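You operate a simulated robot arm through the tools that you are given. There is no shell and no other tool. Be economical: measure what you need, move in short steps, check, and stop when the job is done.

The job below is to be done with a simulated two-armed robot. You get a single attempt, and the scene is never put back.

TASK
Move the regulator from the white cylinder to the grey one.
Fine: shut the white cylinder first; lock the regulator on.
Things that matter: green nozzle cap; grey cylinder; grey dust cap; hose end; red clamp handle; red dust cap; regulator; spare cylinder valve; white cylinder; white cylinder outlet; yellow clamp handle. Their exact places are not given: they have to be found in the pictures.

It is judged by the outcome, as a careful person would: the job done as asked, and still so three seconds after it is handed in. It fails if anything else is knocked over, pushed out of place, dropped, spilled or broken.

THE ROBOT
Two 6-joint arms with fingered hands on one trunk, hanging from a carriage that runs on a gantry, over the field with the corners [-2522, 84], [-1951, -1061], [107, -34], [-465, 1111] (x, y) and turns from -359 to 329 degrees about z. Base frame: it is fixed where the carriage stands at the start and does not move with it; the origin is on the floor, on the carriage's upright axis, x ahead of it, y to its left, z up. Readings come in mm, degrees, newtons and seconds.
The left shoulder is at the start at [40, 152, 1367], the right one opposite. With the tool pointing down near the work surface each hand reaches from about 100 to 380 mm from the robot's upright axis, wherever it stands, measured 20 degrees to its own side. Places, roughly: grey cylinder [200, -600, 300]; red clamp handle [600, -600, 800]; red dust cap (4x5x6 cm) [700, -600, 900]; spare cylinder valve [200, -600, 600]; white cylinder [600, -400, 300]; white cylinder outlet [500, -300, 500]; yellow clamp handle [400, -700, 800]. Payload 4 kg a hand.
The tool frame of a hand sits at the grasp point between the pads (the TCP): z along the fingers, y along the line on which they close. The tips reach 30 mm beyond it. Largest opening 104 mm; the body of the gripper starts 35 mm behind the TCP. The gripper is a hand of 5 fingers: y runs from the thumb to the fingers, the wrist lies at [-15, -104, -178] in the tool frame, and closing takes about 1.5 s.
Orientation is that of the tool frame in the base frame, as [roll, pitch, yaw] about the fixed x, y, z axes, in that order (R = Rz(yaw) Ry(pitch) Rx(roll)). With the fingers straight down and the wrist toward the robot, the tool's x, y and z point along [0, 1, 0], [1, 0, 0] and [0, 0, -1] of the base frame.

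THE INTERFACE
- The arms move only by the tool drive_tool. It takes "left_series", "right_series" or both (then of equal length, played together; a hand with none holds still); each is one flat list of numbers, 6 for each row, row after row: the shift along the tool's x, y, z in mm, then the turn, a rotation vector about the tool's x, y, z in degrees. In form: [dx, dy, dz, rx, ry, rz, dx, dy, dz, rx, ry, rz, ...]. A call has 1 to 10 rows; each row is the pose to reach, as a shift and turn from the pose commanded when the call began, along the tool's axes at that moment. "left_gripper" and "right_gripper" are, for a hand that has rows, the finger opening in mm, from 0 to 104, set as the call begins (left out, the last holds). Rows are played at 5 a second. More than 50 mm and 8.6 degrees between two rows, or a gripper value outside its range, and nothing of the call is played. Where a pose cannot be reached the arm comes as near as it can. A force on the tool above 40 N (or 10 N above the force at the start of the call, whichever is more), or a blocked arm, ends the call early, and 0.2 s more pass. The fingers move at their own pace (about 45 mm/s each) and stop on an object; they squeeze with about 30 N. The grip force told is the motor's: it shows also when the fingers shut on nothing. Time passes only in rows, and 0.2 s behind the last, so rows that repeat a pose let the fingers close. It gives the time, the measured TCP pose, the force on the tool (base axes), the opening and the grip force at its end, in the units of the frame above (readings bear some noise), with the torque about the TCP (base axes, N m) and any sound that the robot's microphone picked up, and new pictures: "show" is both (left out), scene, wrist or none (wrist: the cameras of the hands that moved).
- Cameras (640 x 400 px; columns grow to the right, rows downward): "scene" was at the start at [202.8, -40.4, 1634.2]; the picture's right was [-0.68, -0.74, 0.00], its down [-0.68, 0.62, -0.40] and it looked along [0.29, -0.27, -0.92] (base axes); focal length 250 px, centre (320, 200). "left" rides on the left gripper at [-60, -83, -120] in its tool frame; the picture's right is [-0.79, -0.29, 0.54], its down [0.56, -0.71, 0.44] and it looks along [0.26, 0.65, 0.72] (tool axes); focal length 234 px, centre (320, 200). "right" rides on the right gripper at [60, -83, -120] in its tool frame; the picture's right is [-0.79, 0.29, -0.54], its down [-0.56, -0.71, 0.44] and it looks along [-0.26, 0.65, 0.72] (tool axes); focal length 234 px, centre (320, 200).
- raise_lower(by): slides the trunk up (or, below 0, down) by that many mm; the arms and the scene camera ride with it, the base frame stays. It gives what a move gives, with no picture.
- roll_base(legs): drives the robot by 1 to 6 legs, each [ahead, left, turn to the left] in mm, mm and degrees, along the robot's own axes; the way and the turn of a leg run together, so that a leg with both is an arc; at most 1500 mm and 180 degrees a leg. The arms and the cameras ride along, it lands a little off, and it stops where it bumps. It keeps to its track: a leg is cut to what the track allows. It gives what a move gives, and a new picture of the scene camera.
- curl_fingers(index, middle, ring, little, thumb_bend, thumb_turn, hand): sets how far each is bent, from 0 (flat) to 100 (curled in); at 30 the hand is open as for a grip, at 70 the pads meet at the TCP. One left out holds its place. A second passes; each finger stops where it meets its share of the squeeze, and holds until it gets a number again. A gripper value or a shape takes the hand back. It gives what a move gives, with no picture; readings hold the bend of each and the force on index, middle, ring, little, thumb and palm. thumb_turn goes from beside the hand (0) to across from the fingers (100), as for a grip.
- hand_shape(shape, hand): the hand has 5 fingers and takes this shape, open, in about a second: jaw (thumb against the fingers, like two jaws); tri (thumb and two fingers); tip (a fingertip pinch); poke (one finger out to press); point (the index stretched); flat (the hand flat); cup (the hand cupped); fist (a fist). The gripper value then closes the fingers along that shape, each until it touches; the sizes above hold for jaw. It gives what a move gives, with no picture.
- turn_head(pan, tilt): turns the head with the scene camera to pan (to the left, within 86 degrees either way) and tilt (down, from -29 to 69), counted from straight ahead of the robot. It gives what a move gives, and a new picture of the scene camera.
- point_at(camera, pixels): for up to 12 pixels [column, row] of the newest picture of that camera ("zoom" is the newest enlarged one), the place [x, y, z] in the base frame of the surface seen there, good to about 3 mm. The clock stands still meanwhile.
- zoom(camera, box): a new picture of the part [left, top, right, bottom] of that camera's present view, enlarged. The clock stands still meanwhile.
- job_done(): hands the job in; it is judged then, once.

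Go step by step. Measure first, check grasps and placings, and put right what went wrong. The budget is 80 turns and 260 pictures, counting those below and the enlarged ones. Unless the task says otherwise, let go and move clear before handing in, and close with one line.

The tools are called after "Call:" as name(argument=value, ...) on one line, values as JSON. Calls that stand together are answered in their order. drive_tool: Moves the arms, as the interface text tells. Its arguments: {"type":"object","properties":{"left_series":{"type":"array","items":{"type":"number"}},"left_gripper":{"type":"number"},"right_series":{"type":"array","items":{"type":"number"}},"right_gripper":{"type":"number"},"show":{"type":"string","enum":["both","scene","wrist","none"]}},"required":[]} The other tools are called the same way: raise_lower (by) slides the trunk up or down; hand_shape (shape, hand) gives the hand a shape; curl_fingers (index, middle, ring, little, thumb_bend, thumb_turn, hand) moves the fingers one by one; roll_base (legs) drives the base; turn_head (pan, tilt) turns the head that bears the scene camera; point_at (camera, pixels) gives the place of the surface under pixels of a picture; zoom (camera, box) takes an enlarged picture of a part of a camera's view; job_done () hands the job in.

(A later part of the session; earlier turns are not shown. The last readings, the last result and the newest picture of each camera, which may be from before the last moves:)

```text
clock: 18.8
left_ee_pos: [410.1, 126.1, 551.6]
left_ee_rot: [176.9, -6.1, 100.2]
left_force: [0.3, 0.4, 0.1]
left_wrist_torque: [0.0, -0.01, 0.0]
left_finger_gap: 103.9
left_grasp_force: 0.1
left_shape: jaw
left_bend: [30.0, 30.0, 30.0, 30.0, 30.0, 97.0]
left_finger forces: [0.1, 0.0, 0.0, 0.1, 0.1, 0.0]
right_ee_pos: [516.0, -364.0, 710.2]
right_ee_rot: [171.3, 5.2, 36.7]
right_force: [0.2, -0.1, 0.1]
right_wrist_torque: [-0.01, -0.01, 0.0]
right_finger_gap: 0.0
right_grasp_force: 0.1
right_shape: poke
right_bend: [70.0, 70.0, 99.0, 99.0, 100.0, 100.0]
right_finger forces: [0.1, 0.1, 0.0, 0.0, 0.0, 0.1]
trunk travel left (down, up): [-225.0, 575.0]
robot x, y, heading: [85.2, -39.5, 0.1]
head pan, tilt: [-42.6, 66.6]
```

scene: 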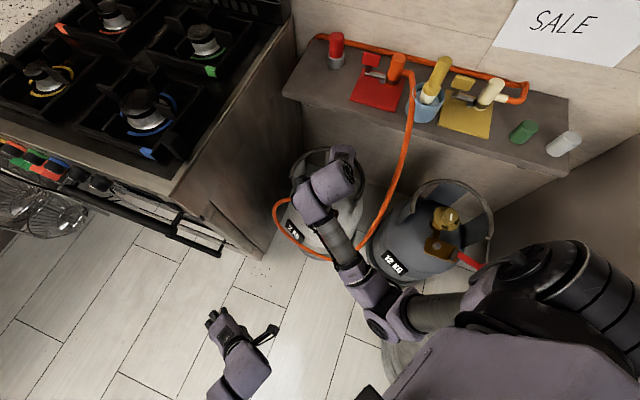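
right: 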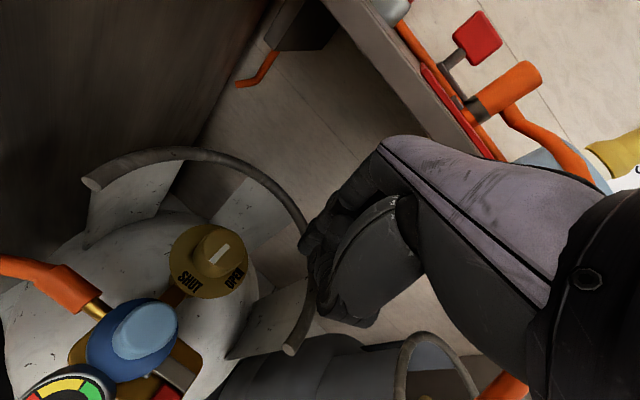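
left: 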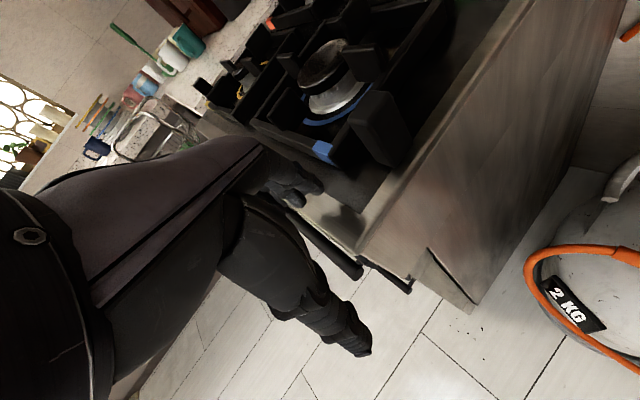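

The arm runs out when folded that near. I'll back the carriage off and turn it left so the lever lies in a comfortable zone.

Call:
roll_base(legs=[[-185, 40, 0], [0, 0, 20]])

Call:
drive_tool(right_series=[0, 0, 0, 0, 0, 0], show="wrist")

```text
clock: 21.4
left_ee_pos: [153.5, 266.2, 553.1]
left_ee_rot: [177.0, -6.1, 120.3]
left_force: [0.1, 0.7, 0.4]
left_wrist_torque: [0.02, 0.03, 0.02]
left_finger_gap: 104.0
left_grasp_force: 0.0
left_shape: jaw
left_bend: [30.0, 30.0, 30.0, 30.0, 30.0, 97.0]
left_finger forces: [0.1, 0.0, 0.0, 0.0, 0.0, 0.1]
right_ee_pos: [419.9, -156.0, 709.3]
right_ee_rot: [171.3, 5.4, 56.9]
right_force: [0.2, -0.4, 0.0]
right_wrist_torque: [0.01, 0.03, 0.02]
right_finger_gap: 0.0
right_grasp_force: 0.0
right_shape: poke
right_bend: [70.0, 70.0, 99.0, 99.0, 100.0, 100.0]
right_finger forces: [0.1, 0.0, 0.0, 0.0, 0.0, 0.0]
trunk travel left (down, up): [-225.0, 575.0]
robot x, y, heading: [-95.2, -2.7, 19.7]
head pan, tilt: [-42.6, 66.6]
```

scene: 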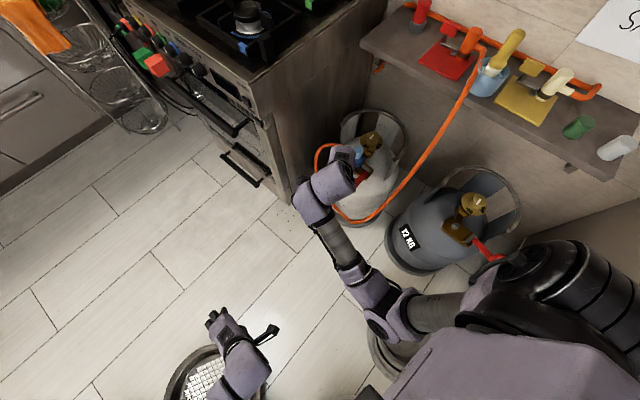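

```text
clock: 21.8
left_ee_pos: [154.6, 267.2, 552.7]
left_ee_rot: [177.0, -6.1, 120.3]
left_force: [0.2, -0.2, 0.0]
left_wrist_torque: [-0.02, -0.01, 0.04]
left_finger_gap: 104.2
left_grasp_force: 0.0
left_shape: jaw
left_bend: [30.0, 30.0, 30.0, 30.0, 30.0, 97.0]
left_finger forces: [0.0, 0.0, 0.0, 0.0, 0.0, 0.0]
right_ee_pos: [421.5, -154.8, 709.5]
right_ee_rot: [171.3, 5.3, 57.0]
right_force: [-0.1, 0.1, -0.6]
right_wrist_torque: [0.02, 0.02, 0.02]
right_finger_gap: 0.0
right_grasp_force: 0.1
right_shape: poke
right_bend: [70.0, 70.0, 99.0, 99.0, 100.0, 100.0]
right_finger forces: [0.0, 0.1, 0.0, 0.0, 0.1, 0.0]
trunk travel left (down, up): [-225.0, 575.0]
robot x, y, heading: [-95.9, -1.5, 19.9]
head pan, tilt: [-42.6, 66.6]
```

right: 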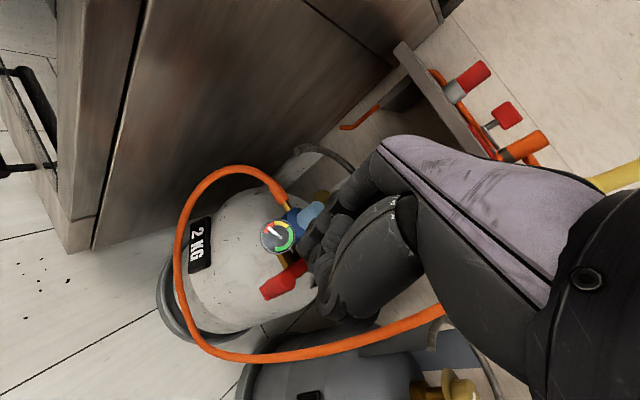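

Hand is near the lever. I'll measure the hose strand and the finger tips, and level the hand.

Call:
drive_tool(right_series=[0, 0, 0, 4.3, 2.6, 0.2, 0, 0, 0, 8.7, 5.3, 0.4], show="both")

Call:
point_at(camera="scene", pixels=[[440, 135], [415, 170], [400, 188], [385, 207], [372, 217], [355, 218], [338, 212], [322, 160]])

Call:
zoom(camera="right", box=[220, 170, 460, 320])

Call:
point_at(camera="zoom", pixels=[[250, 120], [250, 200], [270, 260], [300, 310], [330, 350], [350, 200], [180, 280]])

```text
clock: 22.4
left_ee_pos: [154.6, 267.5, 552.3]
left_ee_rot: [176.9, -6.1, 120.4]
left_force: [0.1, -0.2, 0.0]
left_wrist_torque: [0.01, 0.0, -0.03]
left_finger_gap: 103.9
left_grasp_force: 0.0
left_shape: jaw
left_bend: [30.0, 30.0, 30.0, 30.0, 30.0, 97.0]
left_finger forces: [0.0, 0.0, 0.0, 0.1, 0.1, 0.0]
right_ee_pos: [420.3, -156.6, 709.7]
right_ee_rot: [179.9, 0.0, 57.0]
right_force: [0.3, -0.6, 0.0]
right_wrist_torque: [0.03, -0.04, -0.01]
right_finger_gap: 0.1
right_grasp_force: 0.0
right_shape: poke
right_bend: [70.0, 70.0, 99.0, 99.0, 100.0, 100.0]
right_finger forces: [0.1, 0.0, 0.1, 0.0, 0.1, 0.0]
trunk travel left (down, up): [-225.0, 575.0]
robot x, y, heading: [-100.1, -4.0, 20.1]
head pan, tilt: [-42.6, 66.6]
```

scene: 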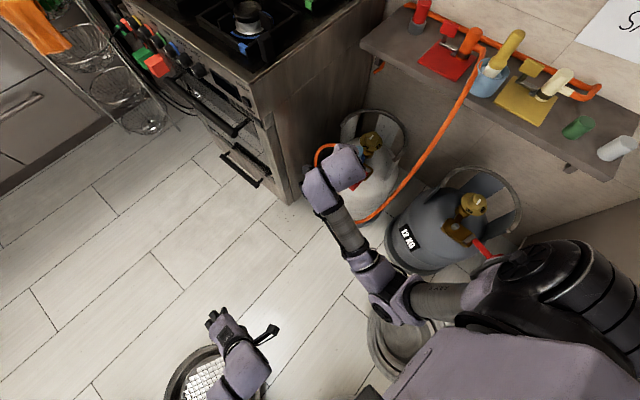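
right: 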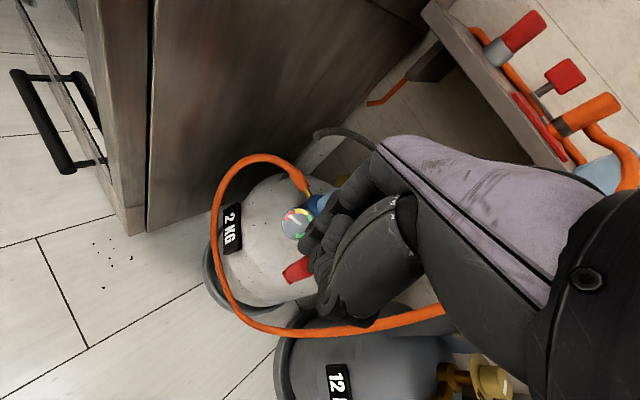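

```text
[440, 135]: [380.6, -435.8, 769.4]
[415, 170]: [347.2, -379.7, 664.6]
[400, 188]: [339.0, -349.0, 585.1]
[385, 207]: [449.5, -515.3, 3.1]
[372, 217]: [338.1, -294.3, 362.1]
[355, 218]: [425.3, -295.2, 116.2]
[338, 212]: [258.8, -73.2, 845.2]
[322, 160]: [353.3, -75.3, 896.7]
```

```text
2.67 times, centred on (340, 245) of right
```

zoom: 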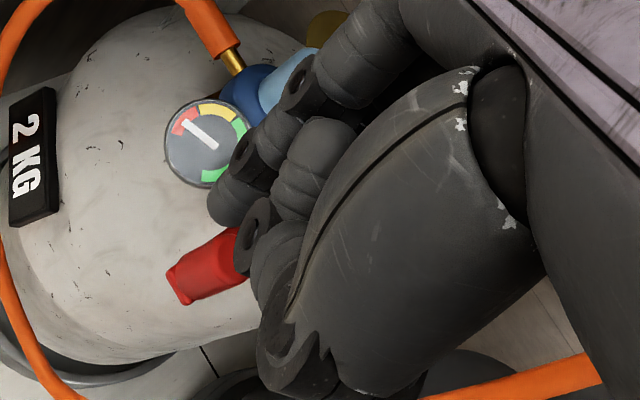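

```text
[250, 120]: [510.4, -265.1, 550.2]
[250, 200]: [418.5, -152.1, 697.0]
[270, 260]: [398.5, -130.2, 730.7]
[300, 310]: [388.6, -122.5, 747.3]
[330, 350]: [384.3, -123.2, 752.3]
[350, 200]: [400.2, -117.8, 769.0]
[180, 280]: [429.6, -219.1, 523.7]
```

Call:
point_at(camera="zoom", pixels=[[300, 90], [330, 60], [240, 150], [215, 205], [235, 215], [262, 215], [245, 250], [310, 150], [400, 60], [280, 130]])

```text
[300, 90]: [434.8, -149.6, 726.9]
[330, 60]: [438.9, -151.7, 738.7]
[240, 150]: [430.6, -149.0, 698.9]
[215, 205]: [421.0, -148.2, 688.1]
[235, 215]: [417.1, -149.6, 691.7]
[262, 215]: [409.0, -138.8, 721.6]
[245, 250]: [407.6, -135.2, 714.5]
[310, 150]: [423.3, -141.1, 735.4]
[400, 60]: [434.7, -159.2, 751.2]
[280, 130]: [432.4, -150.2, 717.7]
```

The pointing finger's tip is about 28 mm below the TCP, other digits well above. I'll go beside the lever knob on its gauge side, lowered to the knob's height.

Call:
drive_tool(right_series=[-9, 28.5, 0, 0, 0, 0, -17.9, 57, 0, 0, 0, 0, -17.9, 57, 40, 0, 0, 0, -17.9, 57, 80, 0, 0, 0, -17.9, 57, 115, 0, 0, 0, -17.9, 57, 147, 0, 0, 0, -17.9, 57, 147, 0, 0, 0], show="wrist")

Call:
zoom(camera="right", box=[160, 150, 400, 300])

```text
clock: 24.0
left_ee_pos: [155.2, 267.8, 553.4]
left_ee_rot: [177.0, -6.0, 120.4]
left_force: [-0.7, -0.1, -0.1]
left_wrist_torque: [0.01, 0.0, -0.03]
left_finger_gap: 103.9
left_grasp_force: 0.0
left_shape: jaw
left_bend: [30.0, 30.0, 30.0, 30.0, 30.0, 97.0]
left_finger forces: [0.0, 0.1, 0.0, 0.0, 0.0, 0.0]
right_ee_pos: [459.5, -202.7, 563.3]
right_ee_rot: [-180.0, 0.0, 56.9]
right_force: [-0.3, 1.2, -0.1]
right_wrist_torque: [-0.04, -0.02, -0.03]
right_finger_gap: 0.0
right_grasp_force: 0.1
right_shape: poke
right_bend: [70.0, 70.0, 99.0, 99.0, 100.0, 100.0]
right_finger forces: [0.1, 0.0, 0.0, 0.0, 0.0, 0.0]
trunk travel left (down, up): [-225.0, 575.0]
robot x, y, heading: [-94.5, -1.0, 20.0]
head pan, tilt: [-42.6, 66.6]
```

right: 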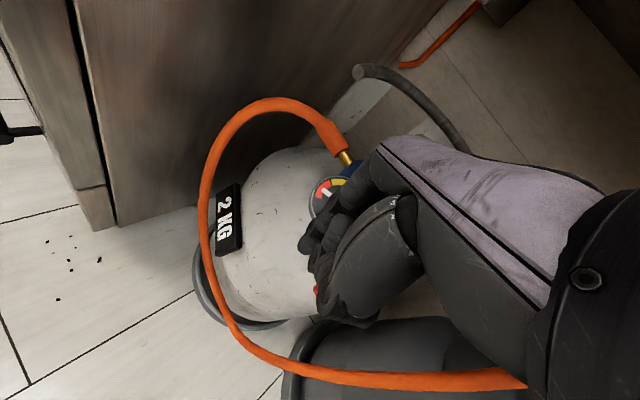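

```text
2.67 times, centred on (280, 225) of right
```

zoom: 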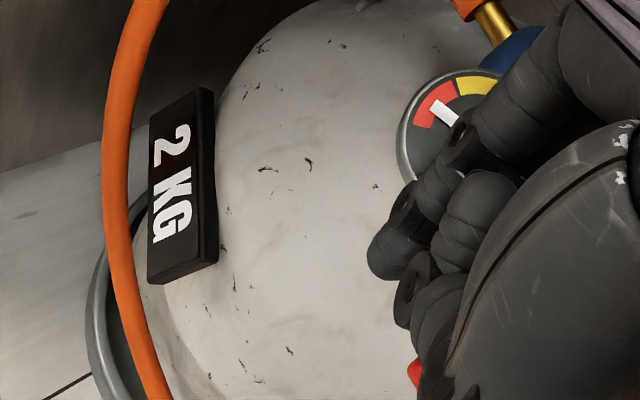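

Finger is placed beside the lever. Push the first half of the arc.

Call:
drive_tool(right_series=[-13.5, -2.7, 0, 0, 0, 0, -24, -10, 0, 0, 0, 0, -34.5, -17.3, 0, 0, 0, 0, -46, -21.5, 0, 0, 0, 0, -58, -24.9, 0, 0, 0, 0, -70, -26.3, 0, 0, 0, 0, -82.6, -26.7, 0, 0, 0, 0])

Call:
zoom(camera="scene", box=[290, 100, 450, 200])

```text
clock: 25.6
left_ee_pos: [154.0, 266.4, 552.0]
left_ee_rot: [177.0, -6.1, 120.4]
left_force: [-0.1, 1.0, 0.0]
left_wrist_torque: [0.01, 0.01, 0.0]
left_finger_gap: 104.2
left_grasp_force: 0.0
left_shape: jaw
left_bend: [30.0, 30.0, 30.0, 30.0, 30.0, 97.0]
left_finger forces: [0.1, 0.0, 0.0, 0.1, 0.0, 0.0]
right_ee_pos: [390.6, -256.5, 563.6]
right_ee_rot: [180.0, 0.0, 56.9]
right_force: [1.0, -0.2, -0.2]
right_wrist_torque: [0.02, 0.0, 0.03]
right_finger_gap: 0.1
right_grasp_force: 0.0
right_shape: poke
right_bend: [70.0, 70.0, 99.0, 99.0, 100.0, 100.0]
right_finger forces: [0.0, 0.3, 0.0, 0.0, 0.0, 0.1]
trunk travel left (down, up): [-225.0, 575.0]
robot x, y, heading: [-92.1, 2.2, 20.3]
head pan, tilt: [-42.6, 66.6]
```

scene: 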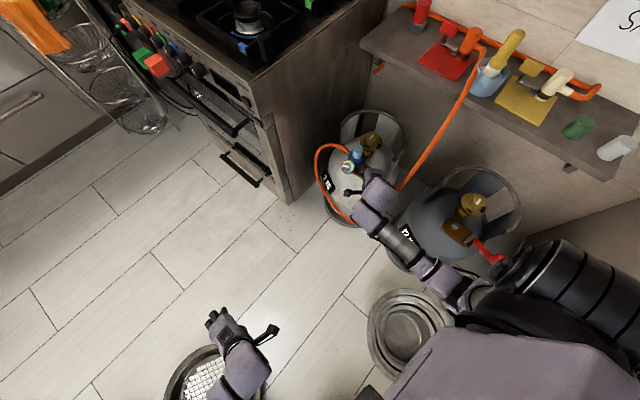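
right: 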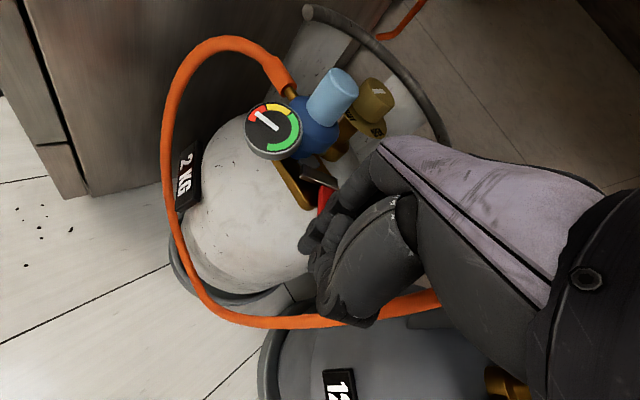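

```text
4.00 times, centred on (370, 150) of scene
```

zoom: 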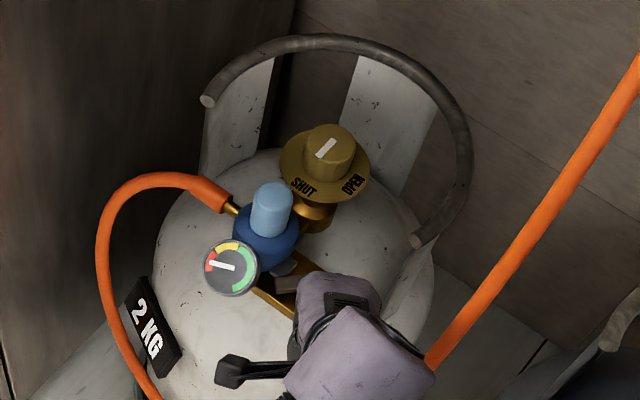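

The lever and silver jaw have swung partway, and the gauge needle has dropped. Push the second half.

Call:
drive_tool(right_series=[-12, 1.5, 0, 0, 0, 0, -23.7, 4.5, 0, 0, 0, 0, -35, 8.5, 0, 0, 0, 0, -46.3, 13.4, 0, 0, 0, 0, -56, 20, 0, 0, 0, 0, -65, 28.2, 0, 0, 0, 0, -69, 34, 0, 0, 0, 0])

Call:
zoom(camera="right", box=[180, 100, 420, 250])

```text
clock: 26.9
left_ee_pos: [154.3, 276.2, 554.1]
left_ee_rot: [176.9, -6.3, 120.5]
left_force: [0.1, -0.4, -0.7]
left_wrist_torque: [0.01, -0.06, -0.02]
left_finger_gap: 103.7
left_grasp_force: 0.1
left_shape: jaw
left_bend: [30.0, 30.0, 30.0, 30.0, 30.0, 97.0]
left_finger forces: [0.0, 0.0, 0.0, 0.0, 0.0, 0.0]
right_ee_pos: [383.7, -299.1, 563.8]
right_ee_rot: [-179.9, -1.9, 57.5]
right_force: [10.3, 31.0, -7.5]
right_wrist_torque: [0.31, -0.02, 0.36]
right_finger_gap: 0.2
right_grasp_force: 0.0
right_shape: poke
right_bend: [70.0, 70.0, 99.0, 99.0, 100.0, 100.0]
right_finger forces: [0.0, 31.5, 0.0, 0.0, 0.0, 0.0]
trunk travel left (down, up): [-225.0, 575.0]
robot x, y, heading: [-95.8, 4.8, 20.1]
head pan, tilt: [-42.6, 66.6]
stopped in row 6 (right hand): the force on the tool passed its limit at 44 N (the readings are from after the stop); the commanded pose is now the measured one
```

scene: 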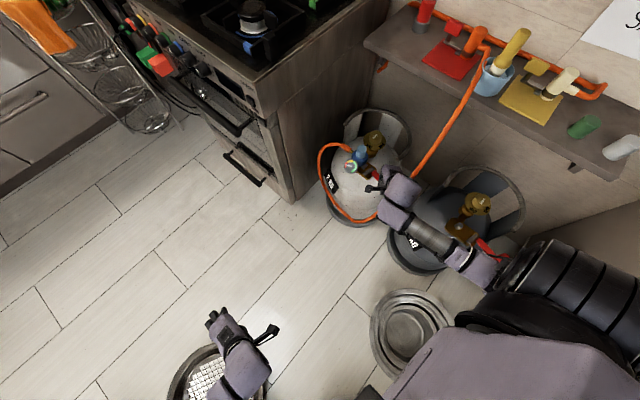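
right: 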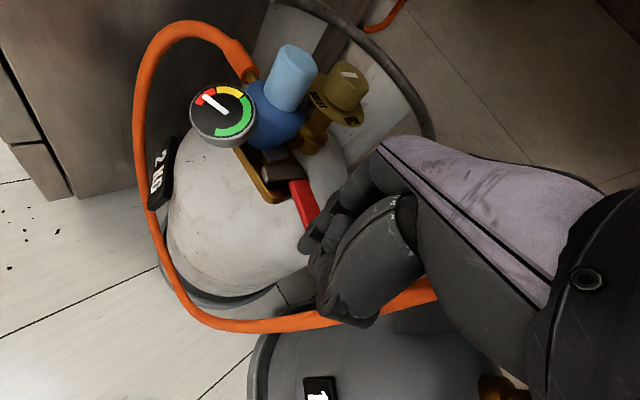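

```text
2.67 times, centred on (300, 175) of right
```

zoom: 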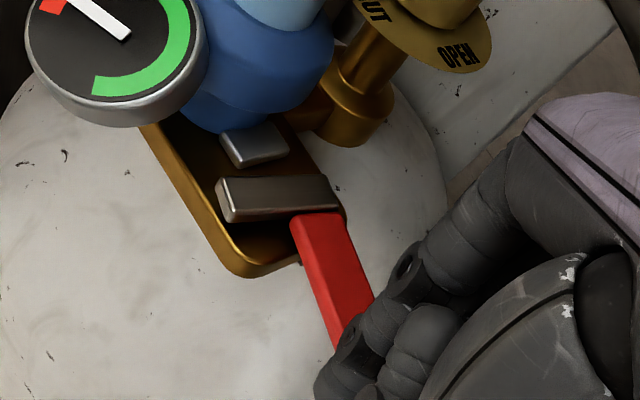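

The lever hit its end stop along the block axis, the silver jaw is now crosswise (same as grey), and the regulator's lug is free. I'll lift off and return to jaw shape.

Call:
drive_tool(right_series=[12, -3, 0, 0, 0, 0, 12, -3, -40, 0, 0, 0, 20, -5, -85, 0, 0, 0, 50, -8, -120, 0, 0, 0, 80, -10, -140, 0, 0, 0, 111, -12, -140, 0, 0, 0], show="none")

Call:
hand_shape(shape="jaw", hand="right")

Call:
roll_base(legs=[[78, -34, 0], [0, 0, -8]])

Call:
zoom(camera="right", box=[120, 120, 440, 320])

Call:
turn_head(pan=-75, tilt=50)

```text
clock: 28.3
left_ee_pos: [154.7, 270.8, 554.4]
left_ee_rot: [176.8, -6.1, 120.4]
left_force: [0.4, -0.5, 0.2]
left_wrist_torque: [-0.02, -0.01, 0.01]
left_finger_gap: 103.8
left_grasp_force: 0.1
left_shape: jaw
left_bend: [30.0, 30.0, 30.0, 30.0, 30.0, 97.0]
left_finger forces: [0.0, 0.0, 0.0, 0.0, 0.0, 0.0]
right_ee_pos: [427.1, -209.6, 703.8]
right_ee_rot: [-179.8, -1.0, 57.2]
right_force: [-0.1, -0.5, 0.3]
right_wrist_torque: [0.04, 0.05, -0.03]
right_finger_gap: 0.1
right_grasp_force: 0.1
right_shape: poke
right_bend: [70.0, 70.0, 99.0, 99.0, 100.0, 100.0]
right_finger forces: [0.1, 0.0, 0.0, 0.0, 0.1, 0.0]
trunk travel left (down, up): [-225.0, 575.0]
robot x, y, heading: [-93.7, 2.2, 20.4]
head pan, tilt: [-42.6, 66.6]
```

```text
clock: 29.2
left_ee_pos: [154.5, 269.1, 552.2]
left_ee_rot: [177.0, -6.0, 120.4]
left_force: [0.1, -1.0, -0.2]
left_wrist_torque: [-0.02, 0.0, -0.03]
left_finger_gap: 103.6
left_grasp_force: 0.1
left_shape: jaw
left_bend: [30.0, 30.0, 30.0, 30.0, 30.0, 97.0]
left_finger forces: [0.0, 0.0, 0.0, 0.1, 0.0, 0.0]
right_ee_pos: [427.8, -212.8, 704.3]
right_ee_rot: [180.0, -0.9, 57.2]
right_force: [-0.3, 0.6, 0.0]
right_wrist_torque: [0.01, -0.01, -0.01]
right_finger_gap: 103.8
right_grasp_force: 0.1
right_shape: jaw
right_bend: [30.0, 30.0, 30.0, 30.0, 30.0, 97.0]
right_finger forces: [0.1, 0.1, 0.0, 0.0, 0.1, 0.0]
trunk travel left (down, up): [-225.0, 575.0]
robot x, y, heading: [-96.1, 3.2, 20.2]
head pan, tilt: [-42.6, 66.6]
```

```text
clock: 30.9
left_ee_pos: [275.2, 226.2, 552.5]
left_ee_rot: [177.0, -6.1, 112.7]
left_force: [-0.9, 0.3, 0.3]
left_wrist_torque: [0.0, -0.01, 0.0]
left_finger_gap: 104.0
left_grasp_force: 0.0
left_shape: jaw
left_bend: [30.0, 30.0, 30.0, 30.0, 30.0, 97.0]
left_finger forces: [0.0, 0.1, 0.1, 0.0, 0.0, 0.0]
right_ee_pos: [478.4, -288.3, 704.4]
right_ee_rot: [-179.9, -0.9, 49.3]
right_force: [0.3, 0.0, -0.5]
right_wrist_torque: [0.01, -0.01, -0.01]
right_finger_gap: 103.8
right_grasp_force: 0.1
right_shape: jaw
right_bend: [30.0, 30.0, 30.0, 30.0, 30.0, 97.0]
right_finger forces: [0.0, 0.0, 0.0, 0.0, 0.1, 0.1]
trunk travel left (down, up): [-225.0, 575.0]
robot x, y, heading: [-9.7, -4.3, 12.4]
head pan, tilt: [-42.6, 66.6]
```

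scene: 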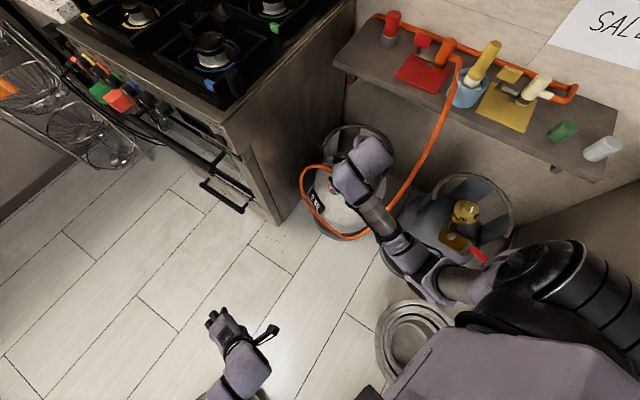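

```text
2.00 times, centred on (280, 220) of right
```

zoom: 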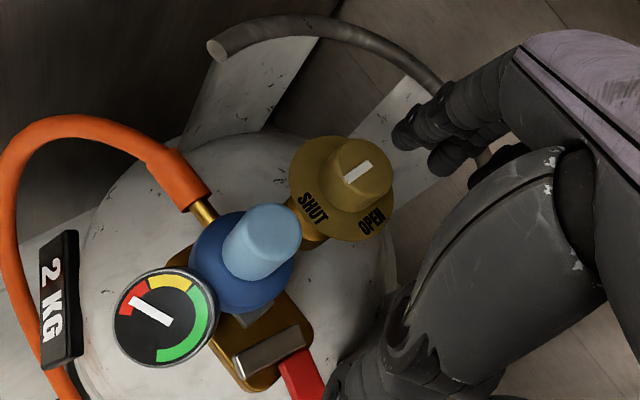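

```text
clock: 31.9
left_ee_pos: [274.5, 227.8, 551.8]
left_ee_rot: [177.0, -6.1, 112.7]
left_force: [0.1, 0.0, 0.2]
left_wrist_torque: [-0.05, 0.01, 0.0]
left_finger_gap: 103.8
left_grasp_force: 0.2
left_shape: jaw
left_bend: [30.0, 30.0, 30.0, 30.0, 30.0, 97.0]
left_finger forces: [0.1, 0.0, 0.0, 0.0, 0.0, 0.0]
right_ee_pos: [478.8, -288.1, 703.0]
right_ee_rot: [-180.0, -0.9, 49.3]
right_force: [0.0, 1.3, -0.7]
right_wrist_torque: [0.02, 0.02, 0.01]
right_finger_gap: 104.0
right_grasp_force: 0.1
right_shape: jaw
right_bend: [30.0, 30.0, 30.0, 30.0, 30.0, 97.0]
right_finger forces: [0.0, 0.0, 0.1, 0.0, 0.0, 0.0]
trunk travel left (down, up): [-225.0, 575.0]
robot x, y, heading: [-9.1, -3.2, 12.6]
head pan, tilt: [-75.0, 50.0]
```

scene: 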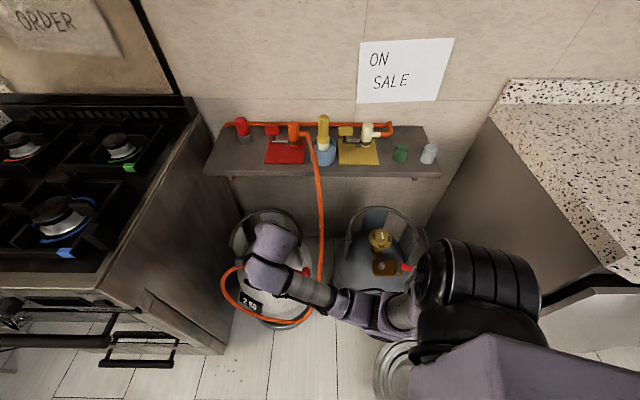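

The wrist view shows the regulator clear of the jaw. I'll measure the counter at right and the regulator accurately.

Call:
point_at(camera="scene", pixels=[[495, 115], [600, 265], [545, 290], [440, 215], [530, 220], [470, 260], [450, 350], [318, 200], [322, 260], [310, 310], [250, 262], [400, 268]])

Call:
zoom(camera="right", box=[160, 200, 320, 300])

Call:
point_at(camera="zoom", pixels=[[400, 95], [400, 60], [435, 90], [350, 80], [390, 130], [300, 130], [330, 235], [180, 150], [120, 100], [150, 240], [250, 230], [330, 205]])

```text
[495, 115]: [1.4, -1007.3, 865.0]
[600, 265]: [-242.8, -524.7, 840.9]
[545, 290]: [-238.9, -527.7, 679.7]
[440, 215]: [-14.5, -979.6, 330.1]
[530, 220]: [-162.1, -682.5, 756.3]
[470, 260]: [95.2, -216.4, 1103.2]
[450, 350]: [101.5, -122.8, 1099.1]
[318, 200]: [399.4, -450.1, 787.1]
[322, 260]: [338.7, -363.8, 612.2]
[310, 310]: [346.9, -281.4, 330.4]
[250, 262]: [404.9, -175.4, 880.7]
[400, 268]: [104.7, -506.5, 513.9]
```

```text
4.00 times, centred on (240, 250) of right
```

zoom: 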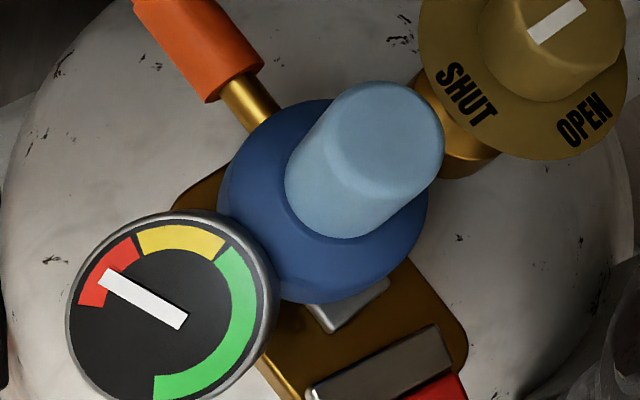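

```text
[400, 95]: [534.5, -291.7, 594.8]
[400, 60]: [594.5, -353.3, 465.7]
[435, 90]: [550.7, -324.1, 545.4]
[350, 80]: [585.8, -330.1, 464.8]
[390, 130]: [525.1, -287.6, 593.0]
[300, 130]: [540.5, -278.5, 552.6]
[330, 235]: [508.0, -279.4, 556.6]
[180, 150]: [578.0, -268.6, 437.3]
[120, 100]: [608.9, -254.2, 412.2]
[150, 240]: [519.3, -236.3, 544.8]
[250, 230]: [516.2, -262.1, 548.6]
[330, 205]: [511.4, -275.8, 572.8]
```

Cap centre is (522.5,-287), top 595, radius ~16.5. I'll go above it at yaw 72 with a 70 mm opening, lowering to TCP z 640 first.

Call:
drive_tool(right_series=[9.8, 10.9, 10, 0, -0.3, -7.5, 19.6, 21.8, 20, 0, -0.6, -15, 29.5, 32.7, 40, 0, -0.9, -22.7, 29.5, 32.7, 62, 0, -0.9, -22.7, 29.5, 32.7, 62, 0, -0.9, -22.7], right_gripper=74)

Call:
zoom(camera="right", box=[160, 150, 400, 300])

```text
clock: 33.1
left_ee_pos: [274.9, 226.8, 551.9]
left_ee_rot: [177.0, -6.1, 112.6]
left_force: [0.0, -0.4, 0.1]
left_wrist_torque: [0.06, 0.0, -0.02]
left_finger_gap: 104.0
left_grasp_force: 0.1
left_shape: jaw
left_bend: [30.0, 30.0, 30.0, 30.0, 30.0, 97.0]
left_finger forces: [0.0, 0.0, 0.1, 0.0, 0.0, 0.0]
right_ee_pos: [523.1, -287.9, 640.6]
right_ee_rot: [179.8, 0.1, 71.9]
right_force: [0.4, 0.9, 0.0]
right_wrist_torque: [0.01, -0.01, 0.01]
right_finger_gap: 73.9
right_grasp_force: 0.0
right_shape: jaw
right_bend: [27.0, 37.0, 34.0, 31.0, 57.0, 99.0]
right_finger forces: [0.1, 0.1, 0.0, 0.0, 0.0, 0.0]
trunk travel left (down, up): [-225.0, 575.0]
robot x, y, heading: [-9.7, -4.3, 12.4]
head pan, tilt: [-75.0, 50.0]
```

scene: 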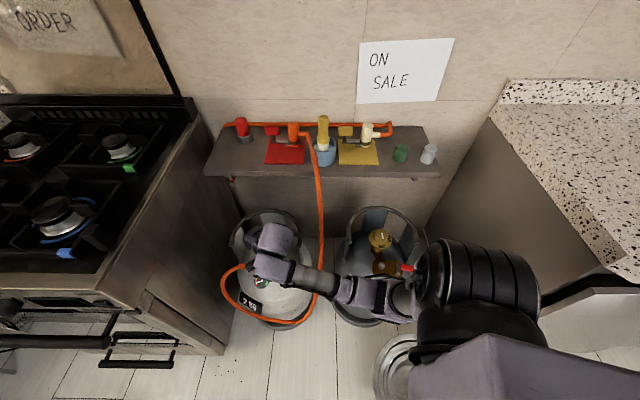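
right: 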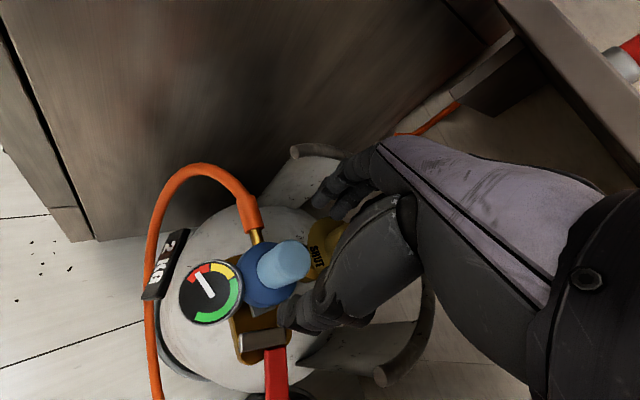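

```text
2.67 times, centred on (280, 225) of right
```

zoom: 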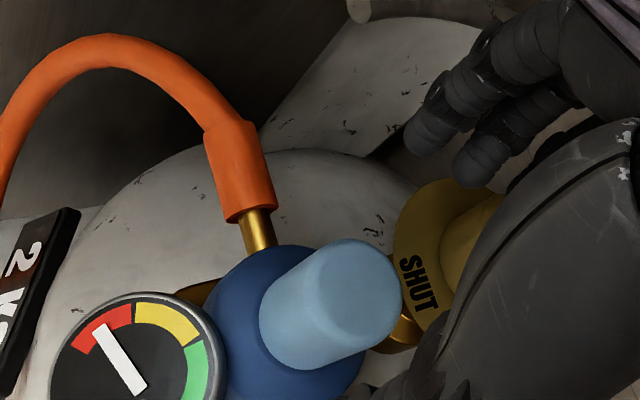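

Well centred. Lower 56 mm, then close on the cap.

Call:
drive_tool(right_series=[0, 0, 20, 0, 0, 0, 0, 0, 40, 0, 0, 0, 0, 0, 57, 0, 0, 0, 0, 0, 57, 0, 0, 0], show="none")

Call:
drive_tool(right_series=[0, 0, 0, 0, 0, 0, 0, 0, 0, 0, 0, 0, 0, 0, 0, 0, 0, 0, 0, 0, 0, 0, 0, 0, 0, 0, 0, 0, 0, 0, 0, 0, 0, 0, 0, 0, 0, 0, 0, 0, 0, 0, 0, 0, 0, 0, 0, 0], right_gripper=10, show="wrist")

Call:
zoom(camera="right", box=[160, 150, 400, 300])

```text
clock: 34.2
left_ee_pos: [273.2, 226.4, 551.4]
left_ee_rot: [177.0, -6.2, 112.7]
left_force: [0.2, 0.6, -0.5]
left_wrist_torque: [0.01, -0.01, 0.02]
left_finger_gap: 103.9
left_grasp_force: 0.0
left_shape: jaw
left_bend: [30.0, 30.0, 30.0, 30.0, 30.0, 97.0]
left_finger forces: [0.1, 0.0, 0.0, 0.1, 0.1, 0.0]
right_ee_pos: [526.1, -285.9, 590.5]
right_ee_rot: [178.9, 0.1, 72.3]
right_force: [-5.7, 1.0, 12.7]
right_wrist_torque: [-0.82, -0.31, -0.27]
right_finger_gap: 74.2
right_grasp_force: 0.0
right_shape: jaw
right_bend: [27.0, 37.0, 34.0, 31.0, 57.0, 99.0]
right_finger forces: [0.1, 0.0, 0.0, 12.8, 0.0, 0.1]
trunk travel left (down, up): [-225.0, 575.0]
robot x, y, heading: [-11.2, 1.4, 12.1]
head pan, tilt: [-75.0, 50.0]
stopped in row 4 (right hand): the force on the tool passed its limit at 42 N (the readings are from after the stop); the commanded pose is now the measured one
```

```text
clock: 36.0
left_ee_pos: [274.6, 225.8, 552.6]
left_ee_rot: [177.0, -6.2, 112.6]
left_force: [-0.1, 0.3, 0.0]
left_wrist_torque: [0.01, 0.01, -0.02]
left_finger_gap: 104.0
left_grasp_force: 0.0
left_shape: jaw
left_bend: [30.0, 30.0, 30.0, 30.0, 30.0, 97.0]
left_finger forces: [0.0, 0.1, 0.0, 0.1, 0.1, 0.0]
right_ee_pos: [527.3, -287.8, 591.2]
right_ee_rot: [178.7, 0.1, 72.2]
right_force: [-8.8, 3.5, 36.8]
right_wrist_torque: [-2.31, -0.74, -0.29]
right_finger_gap: 24.6
right_grasp_force: 30.1
right_shape: jaw
right_bend: [73.0, 59.0, 64.0, 60.0, 74.0, 100.0]
right_finger forces: [15.7, 8.8, 0.1, 36.2, 26.9, 0.0]
trunk travel left (down, up): [-225.0, 575.0]
robot x, y, heading: [-11.1, -3.5, 12.5]
head pan, tilt: [-75.0, 50.0]
```

right: 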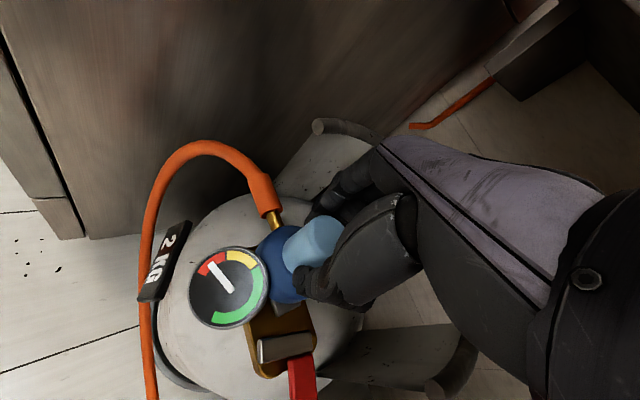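

```text
2.67 times, centred on (280, 225) of right
```

zoom: 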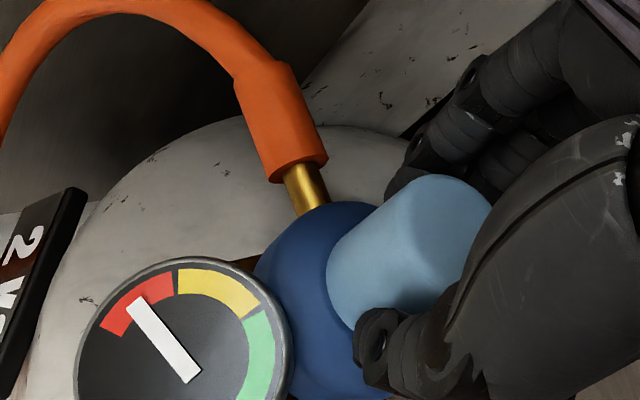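

The cap is held by index, middle and thumb (27 N), but the little finger rests on the valve knob. Lifting frees it; I'll lift 30 mm gently.

Call:
drive_tool(right_series=[0, 0, -5, 0, 0, 0, 0, 0, -10, 0, 0, 0, 0, 0, -15, 0, 0, 0, 0, 0, -20, 0, 0, 0, 0, 0, -30, 0, 0, 0], show="wrist")

Call:
zoom(camera="right", box=[160, 150, 400, 300])

```text
clock: 37.2
left_ee_pos: [273.3, 227.0, 552.5]
left_ee_rot: [177.0, -6.1, 112.6]
left_force: [-0.4, 0.9, -0.1]
left_wrist_torque: [0.01, -0.02, 0.02]
left_finger_gap: 103.9
left_grasp_force: 0.0
left_shape: jaw
left_bend: [30.0, 30.0, 30.0, 30.0, 30.0, 97.0]
left_finger forces: [0.0, 0.0, 0.1, 0.0, 0.1, 0.1]
right_ee_pos: [525.6, -286.0, 618.9]
right_ee_rot: [179.2, 0.1, 72.1]
right_force: [-1.1, -0.2, -2.9]
right_wrist_torque: [0.01, 0.01, -0.04]
right_finger_gap: 24.5
right_grasp_force: 30.1
right_shape: jaw
right_bend: [73.0, 58.0, 64.0, 71.0, 74.0, 100.0]
right_finger forces: [17.1, 10.5, 0.0, 0.1, 26.4, 0.0]
trunk travel left (down, up): [-225.0, 575.0]
robot x, y, heading: [-7.8, -6.5, 12.3]
head pan, tilt: [-75.0, 50.0]
```

right: 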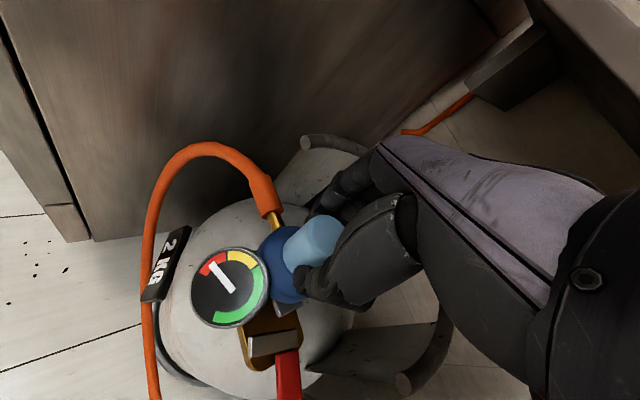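

```text
2.67 times, centred on (280, 225) of right
```

zoom: 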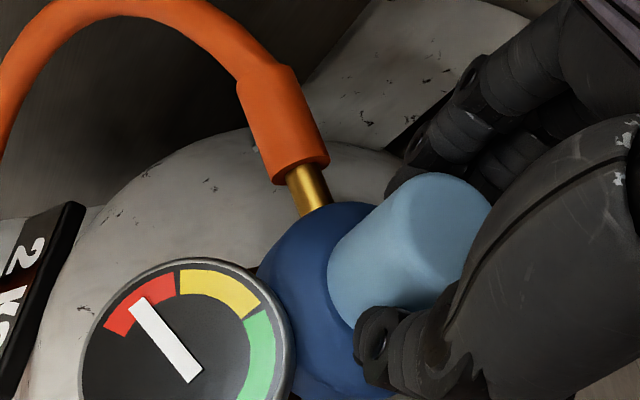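

The regulator came up freely. I'll lift further and fold ring and little fingers out of the way.

Call:
drive_tool(right_series=[0, 0, -25, 0, 0, 0, 0, 0, -50, 0, 0, 0, 0, 0, -75, 0, 0, 0, 0, 0, -100, 0, 0, 0], show="none")

Call:
curl_fingers(hand="right", little=100, ring=100)

Call:
drive_tool(right_series=[0, 0, 0, 0, 0, 0])

Call:
zoom(camera="right", box=[160, 150, 400, 300])

```text
clock: 38.2
left_ee_pos: [274.0, 226.0, 553.5]
left_ee_rot: [177.0, -6.1, 112.6]
left_force: [-0.2, -0.1, 0.6]
left_wrist_torque: [0.02, 0.01, 0.0]
left_finger_gap: 103.8
left_grasp_force: 0.2
left_shape: jaw
left_bend: [30.0, 30.0, 30.0, 30.0, 30.0, 97.0]
left_finger forces: [0.1, 0.0, 0.0, 0.0, 0.0, 0.1]
right_ee_pos: [523.0, -285.1, 719.7]
right_ee_rot: [179.1, 0.1, 72.1]
right_force: [1.1, -0.2, -3.2]
right_wrist_torque: [0.0, -0.01, 0.01]
right_finger_gap: 24.8
right_grasp_force: 30.7
right_shape: jaw
right_bend: [73.0, 58.0, 64.0, 71.0, 74.0, 100.0]
right_finger forces: [17.0, 10.3, 0.0, 0.0, 26.3, 0.0]
trunk travel left (down, up): [-225.0, 575.0]
robot x, y, heading: [-11.0, -7.0, 12.4]
head pan, tilt: [-75.0, 50.0]
```

```text
clock: 39.2
left_ee_pos: [273.0, 228.1, 552.9]
left_ee_rot: [177.0, -6.2, 112.6]
left_force: [-0.4, -0.4, 0.3]
left_wrist_torque: [-0.03, 0.03, 0.02]
left_finger_gap: 104.1
left_grasp_force: 0.0
left_shape: jaw
left_bend: [30.0, 30.0, 30.0, 30.0, 30.0, 97.0]
left_finger forces: [0.0, 0.1, 0.0, 0.0, 0.0, 0.0]
right_ee_pos: [522.8, -285.5, 719.4]
right_ee_rot: [179.1, 0.1, 72.1]
right_force: [-0.7, -0.4, -3.4]
right_wrist_torque: [-0.02, -0.02, 0.02]
right_finger_gap: 26.4
right_grasp_force: 27.0
right_shape: fingers
right_bend: [73.0, 58.0, 100.0, 100.0, 74.0, 100.0]
right_finger forces: [17.1, 10.4, 0.1, 0.1, 26.2, 0.1]
trunk travel left (down, up): [-225.0, 575.0]
robot x, y, heading: [-7.0, -5.5, 12.4]
head pan, tilt: [-75.0, 50.0]
```

```text
clock: 39.6
left_ee_pos: [272.6, 227.2, 552.9]
left_ee_rot: [176.9, -6.1, 112.6]
left_force: [-0.1, -0.6, 0.8]
left_wrist_torque: [0.03, 0.0, 0.0]
left_finger_gap: 103.8
left_grasp_force: 0.1
left_shape: jaw
left_bend: [30.0, 30.0, 30.0, 30.0, 30.0, 97.0]
left_finger forces: [0.0, 0.1, 0.0, 0.1, 0.0, 0.0]
right_ee_pos: [523.2, -284.6, 719.3]
right_ee_rot: [179.1, 0.2, 72.1]
right_force: [0.7, 0.4, -3.1]
right_wrist_torque: [-0.02, -0.01, 0.01]
right_finger_gap: 26.4
right_grasp_force: 27.3
right_shape: fingers
right_bend: [73.0, 58.0, 100.0, 100.0, 74.0, 100.0]
right_finger forces: [17.0, 10.3, 0.0, 0.0, 26.2, 0.1]
trunk travel left (down, up): [-225.0, 575.0]
robot x, y, heading: [-9.8, -2.5, 12.3]
head pan, tilt: [-75.0, 50.0]
```

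scene: 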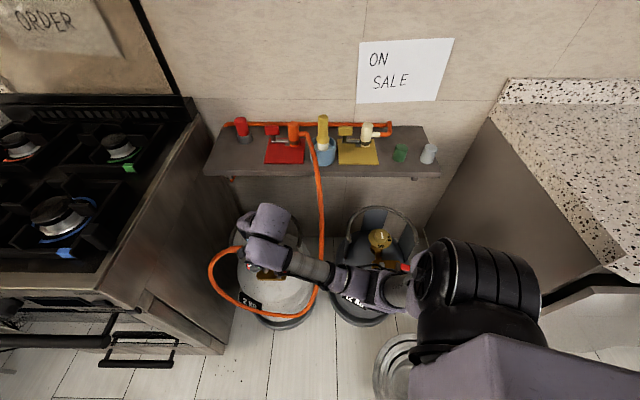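
right: 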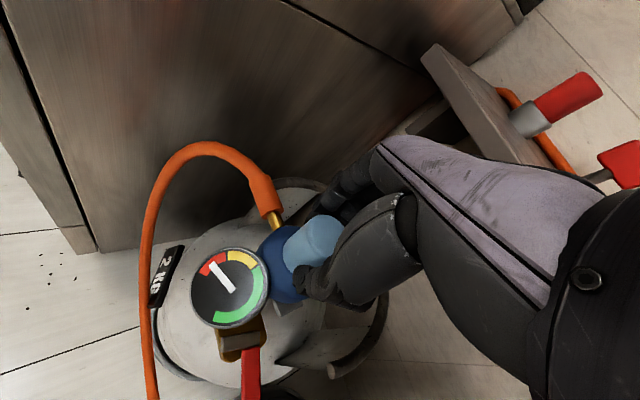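

```text
2.67 times, centred on (280, 225) of right
```

zoom: 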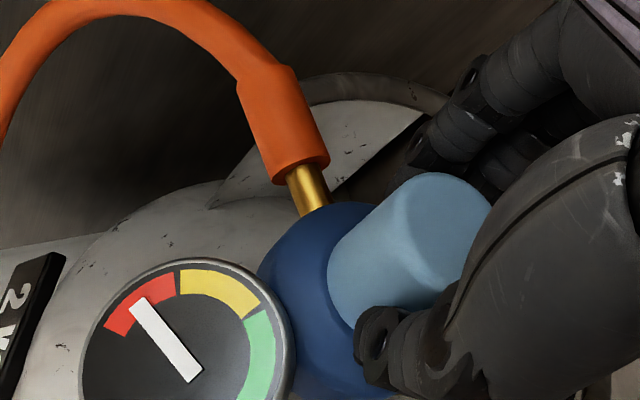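

Regulator is held clear at z≈720. I'll measure the cap's axis relative to the TCP, then re-measure the grey peg from the scene camera.

Call:
point_at(camera="zoom", pixels=[[412, 215], [440, 182], [485, 205], [430, 275], [450, 230], [460, 260], [335, 270], [400, 180], [345, 310]])

Call:
turn_head(pan=-65, tilt=60)

Call:
zoom(camera="scene", box=[330, 170, 490, 270])

```text
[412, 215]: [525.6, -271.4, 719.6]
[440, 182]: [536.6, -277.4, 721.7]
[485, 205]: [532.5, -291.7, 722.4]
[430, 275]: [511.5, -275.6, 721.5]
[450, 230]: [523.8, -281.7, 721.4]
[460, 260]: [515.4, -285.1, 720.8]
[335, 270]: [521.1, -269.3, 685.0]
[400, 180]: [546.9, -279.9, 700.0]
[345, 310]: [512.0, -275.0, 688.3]
```

```text
clock: 40.3
left_ee_pos: [273.2, 226.6, 551.7]
left_ee_rot: [177.0, -6.2, 112.6]
left_force: [-0.5, 0.0, 0.8]
left_wrist_torque: [0.01, -0.01, 0.0]
left_finger_gap: 103.7
left_grasp_force: 0.0
left_shape: jaw
left_bend: [30.0, 30.0, 30.0, 30.0, 30.0, 97.0]
left_finger forces: [0.0, 0.1, 0.0, 0.0, 0.0, 0.1]
right_ee_pos: [521.3, -284.3, 718.9]
right_ee_rot: [179.1, 0.0, 72.1]
right_force: [-0.7, -0.8, -3.1]
right_wrist_torque: [-0.02, 0.01, 0.0]
right_finger_gap: 26.3
right_grasp_force: 26.4
right_shape: fingers
right_bend: [73.0, 58.0, 100.0, 100.0, 74.0, 100.0]
right_finger forces: [17.1, 10.4, 0.0, 0.1, 26.3, 0.1]
trunk travel left (down, up): [-225.0, 575.0]
robot x, y, heading: [-11.4, -2.5, 12.2]
head pan, tilt: [-65.0, 60.0]
```

scene: 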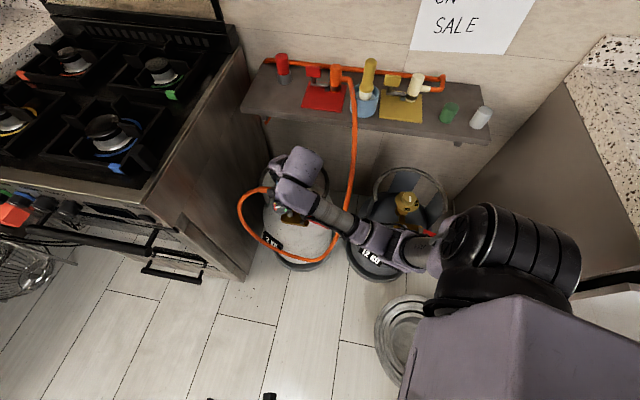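

```text
4.00 times, centred on (410, 220) of scene
```

zoom: 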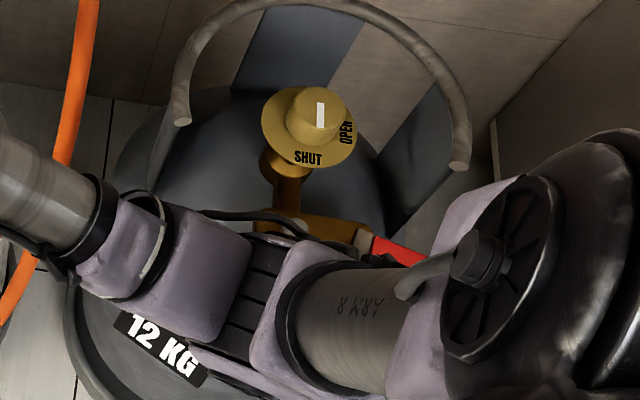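

Cap axis coincides with the TCP within ~1 mm, and seated height is TCP z≈591. I'll carry it by carriage, passing in front of the hose strand, stopping above the grey valve.

Call:
roll_base(legs=[[-191, 62, 0], [-120, -110, 0]])

```text
clock: 42.9
left_ee_pos: [-18.7, 115.0, 552.3]
left_ee_rot: [177.0, -6.2, 113.0]
left_force: [-0.6, -0.4, 0.1]
left_wrist_torque: [0.02, -0.02, 0.03]
left_finger_gap: 103.8
left_grasp_force: 0.1
left_shape: jaw
left_bend: [30.0, 30.0, 30.0, 30.0, 30.0, 97.0]
left_finger forces: [0.0, 0.0, 0.1, 0.1, 0.0, 0.0]
right_ee_pos: [234.3, -396.0, 718.9]
right_ee_rot: [179.1, 0.2, 72.5]
right_force: [-0.2, -0.1, -3.2]
right_wrist_torque: [-0.04, 0.0, -0.01]
right_finger_gap: 26.6
right_grasp_force: 26.8
right_shape: fingers
right_bend: [73.0, 58.0, 100.0, 100.0, 74.0, 100.0]
right_finger forces: [17.1, 10.5, 0.0, 0.0, 26.1, 0.1]
trunk travel left (down, up): [-225.0, 575.0]
robot x, y, heading: [-300.0, -121.0, 12.8]
head pan, tilt: [-65.0, 60.0]
```

scene: 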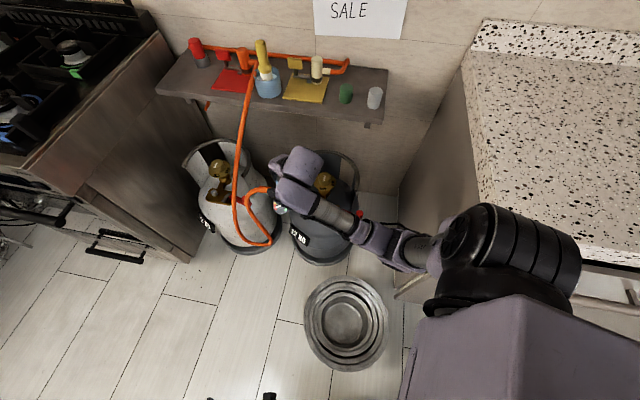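

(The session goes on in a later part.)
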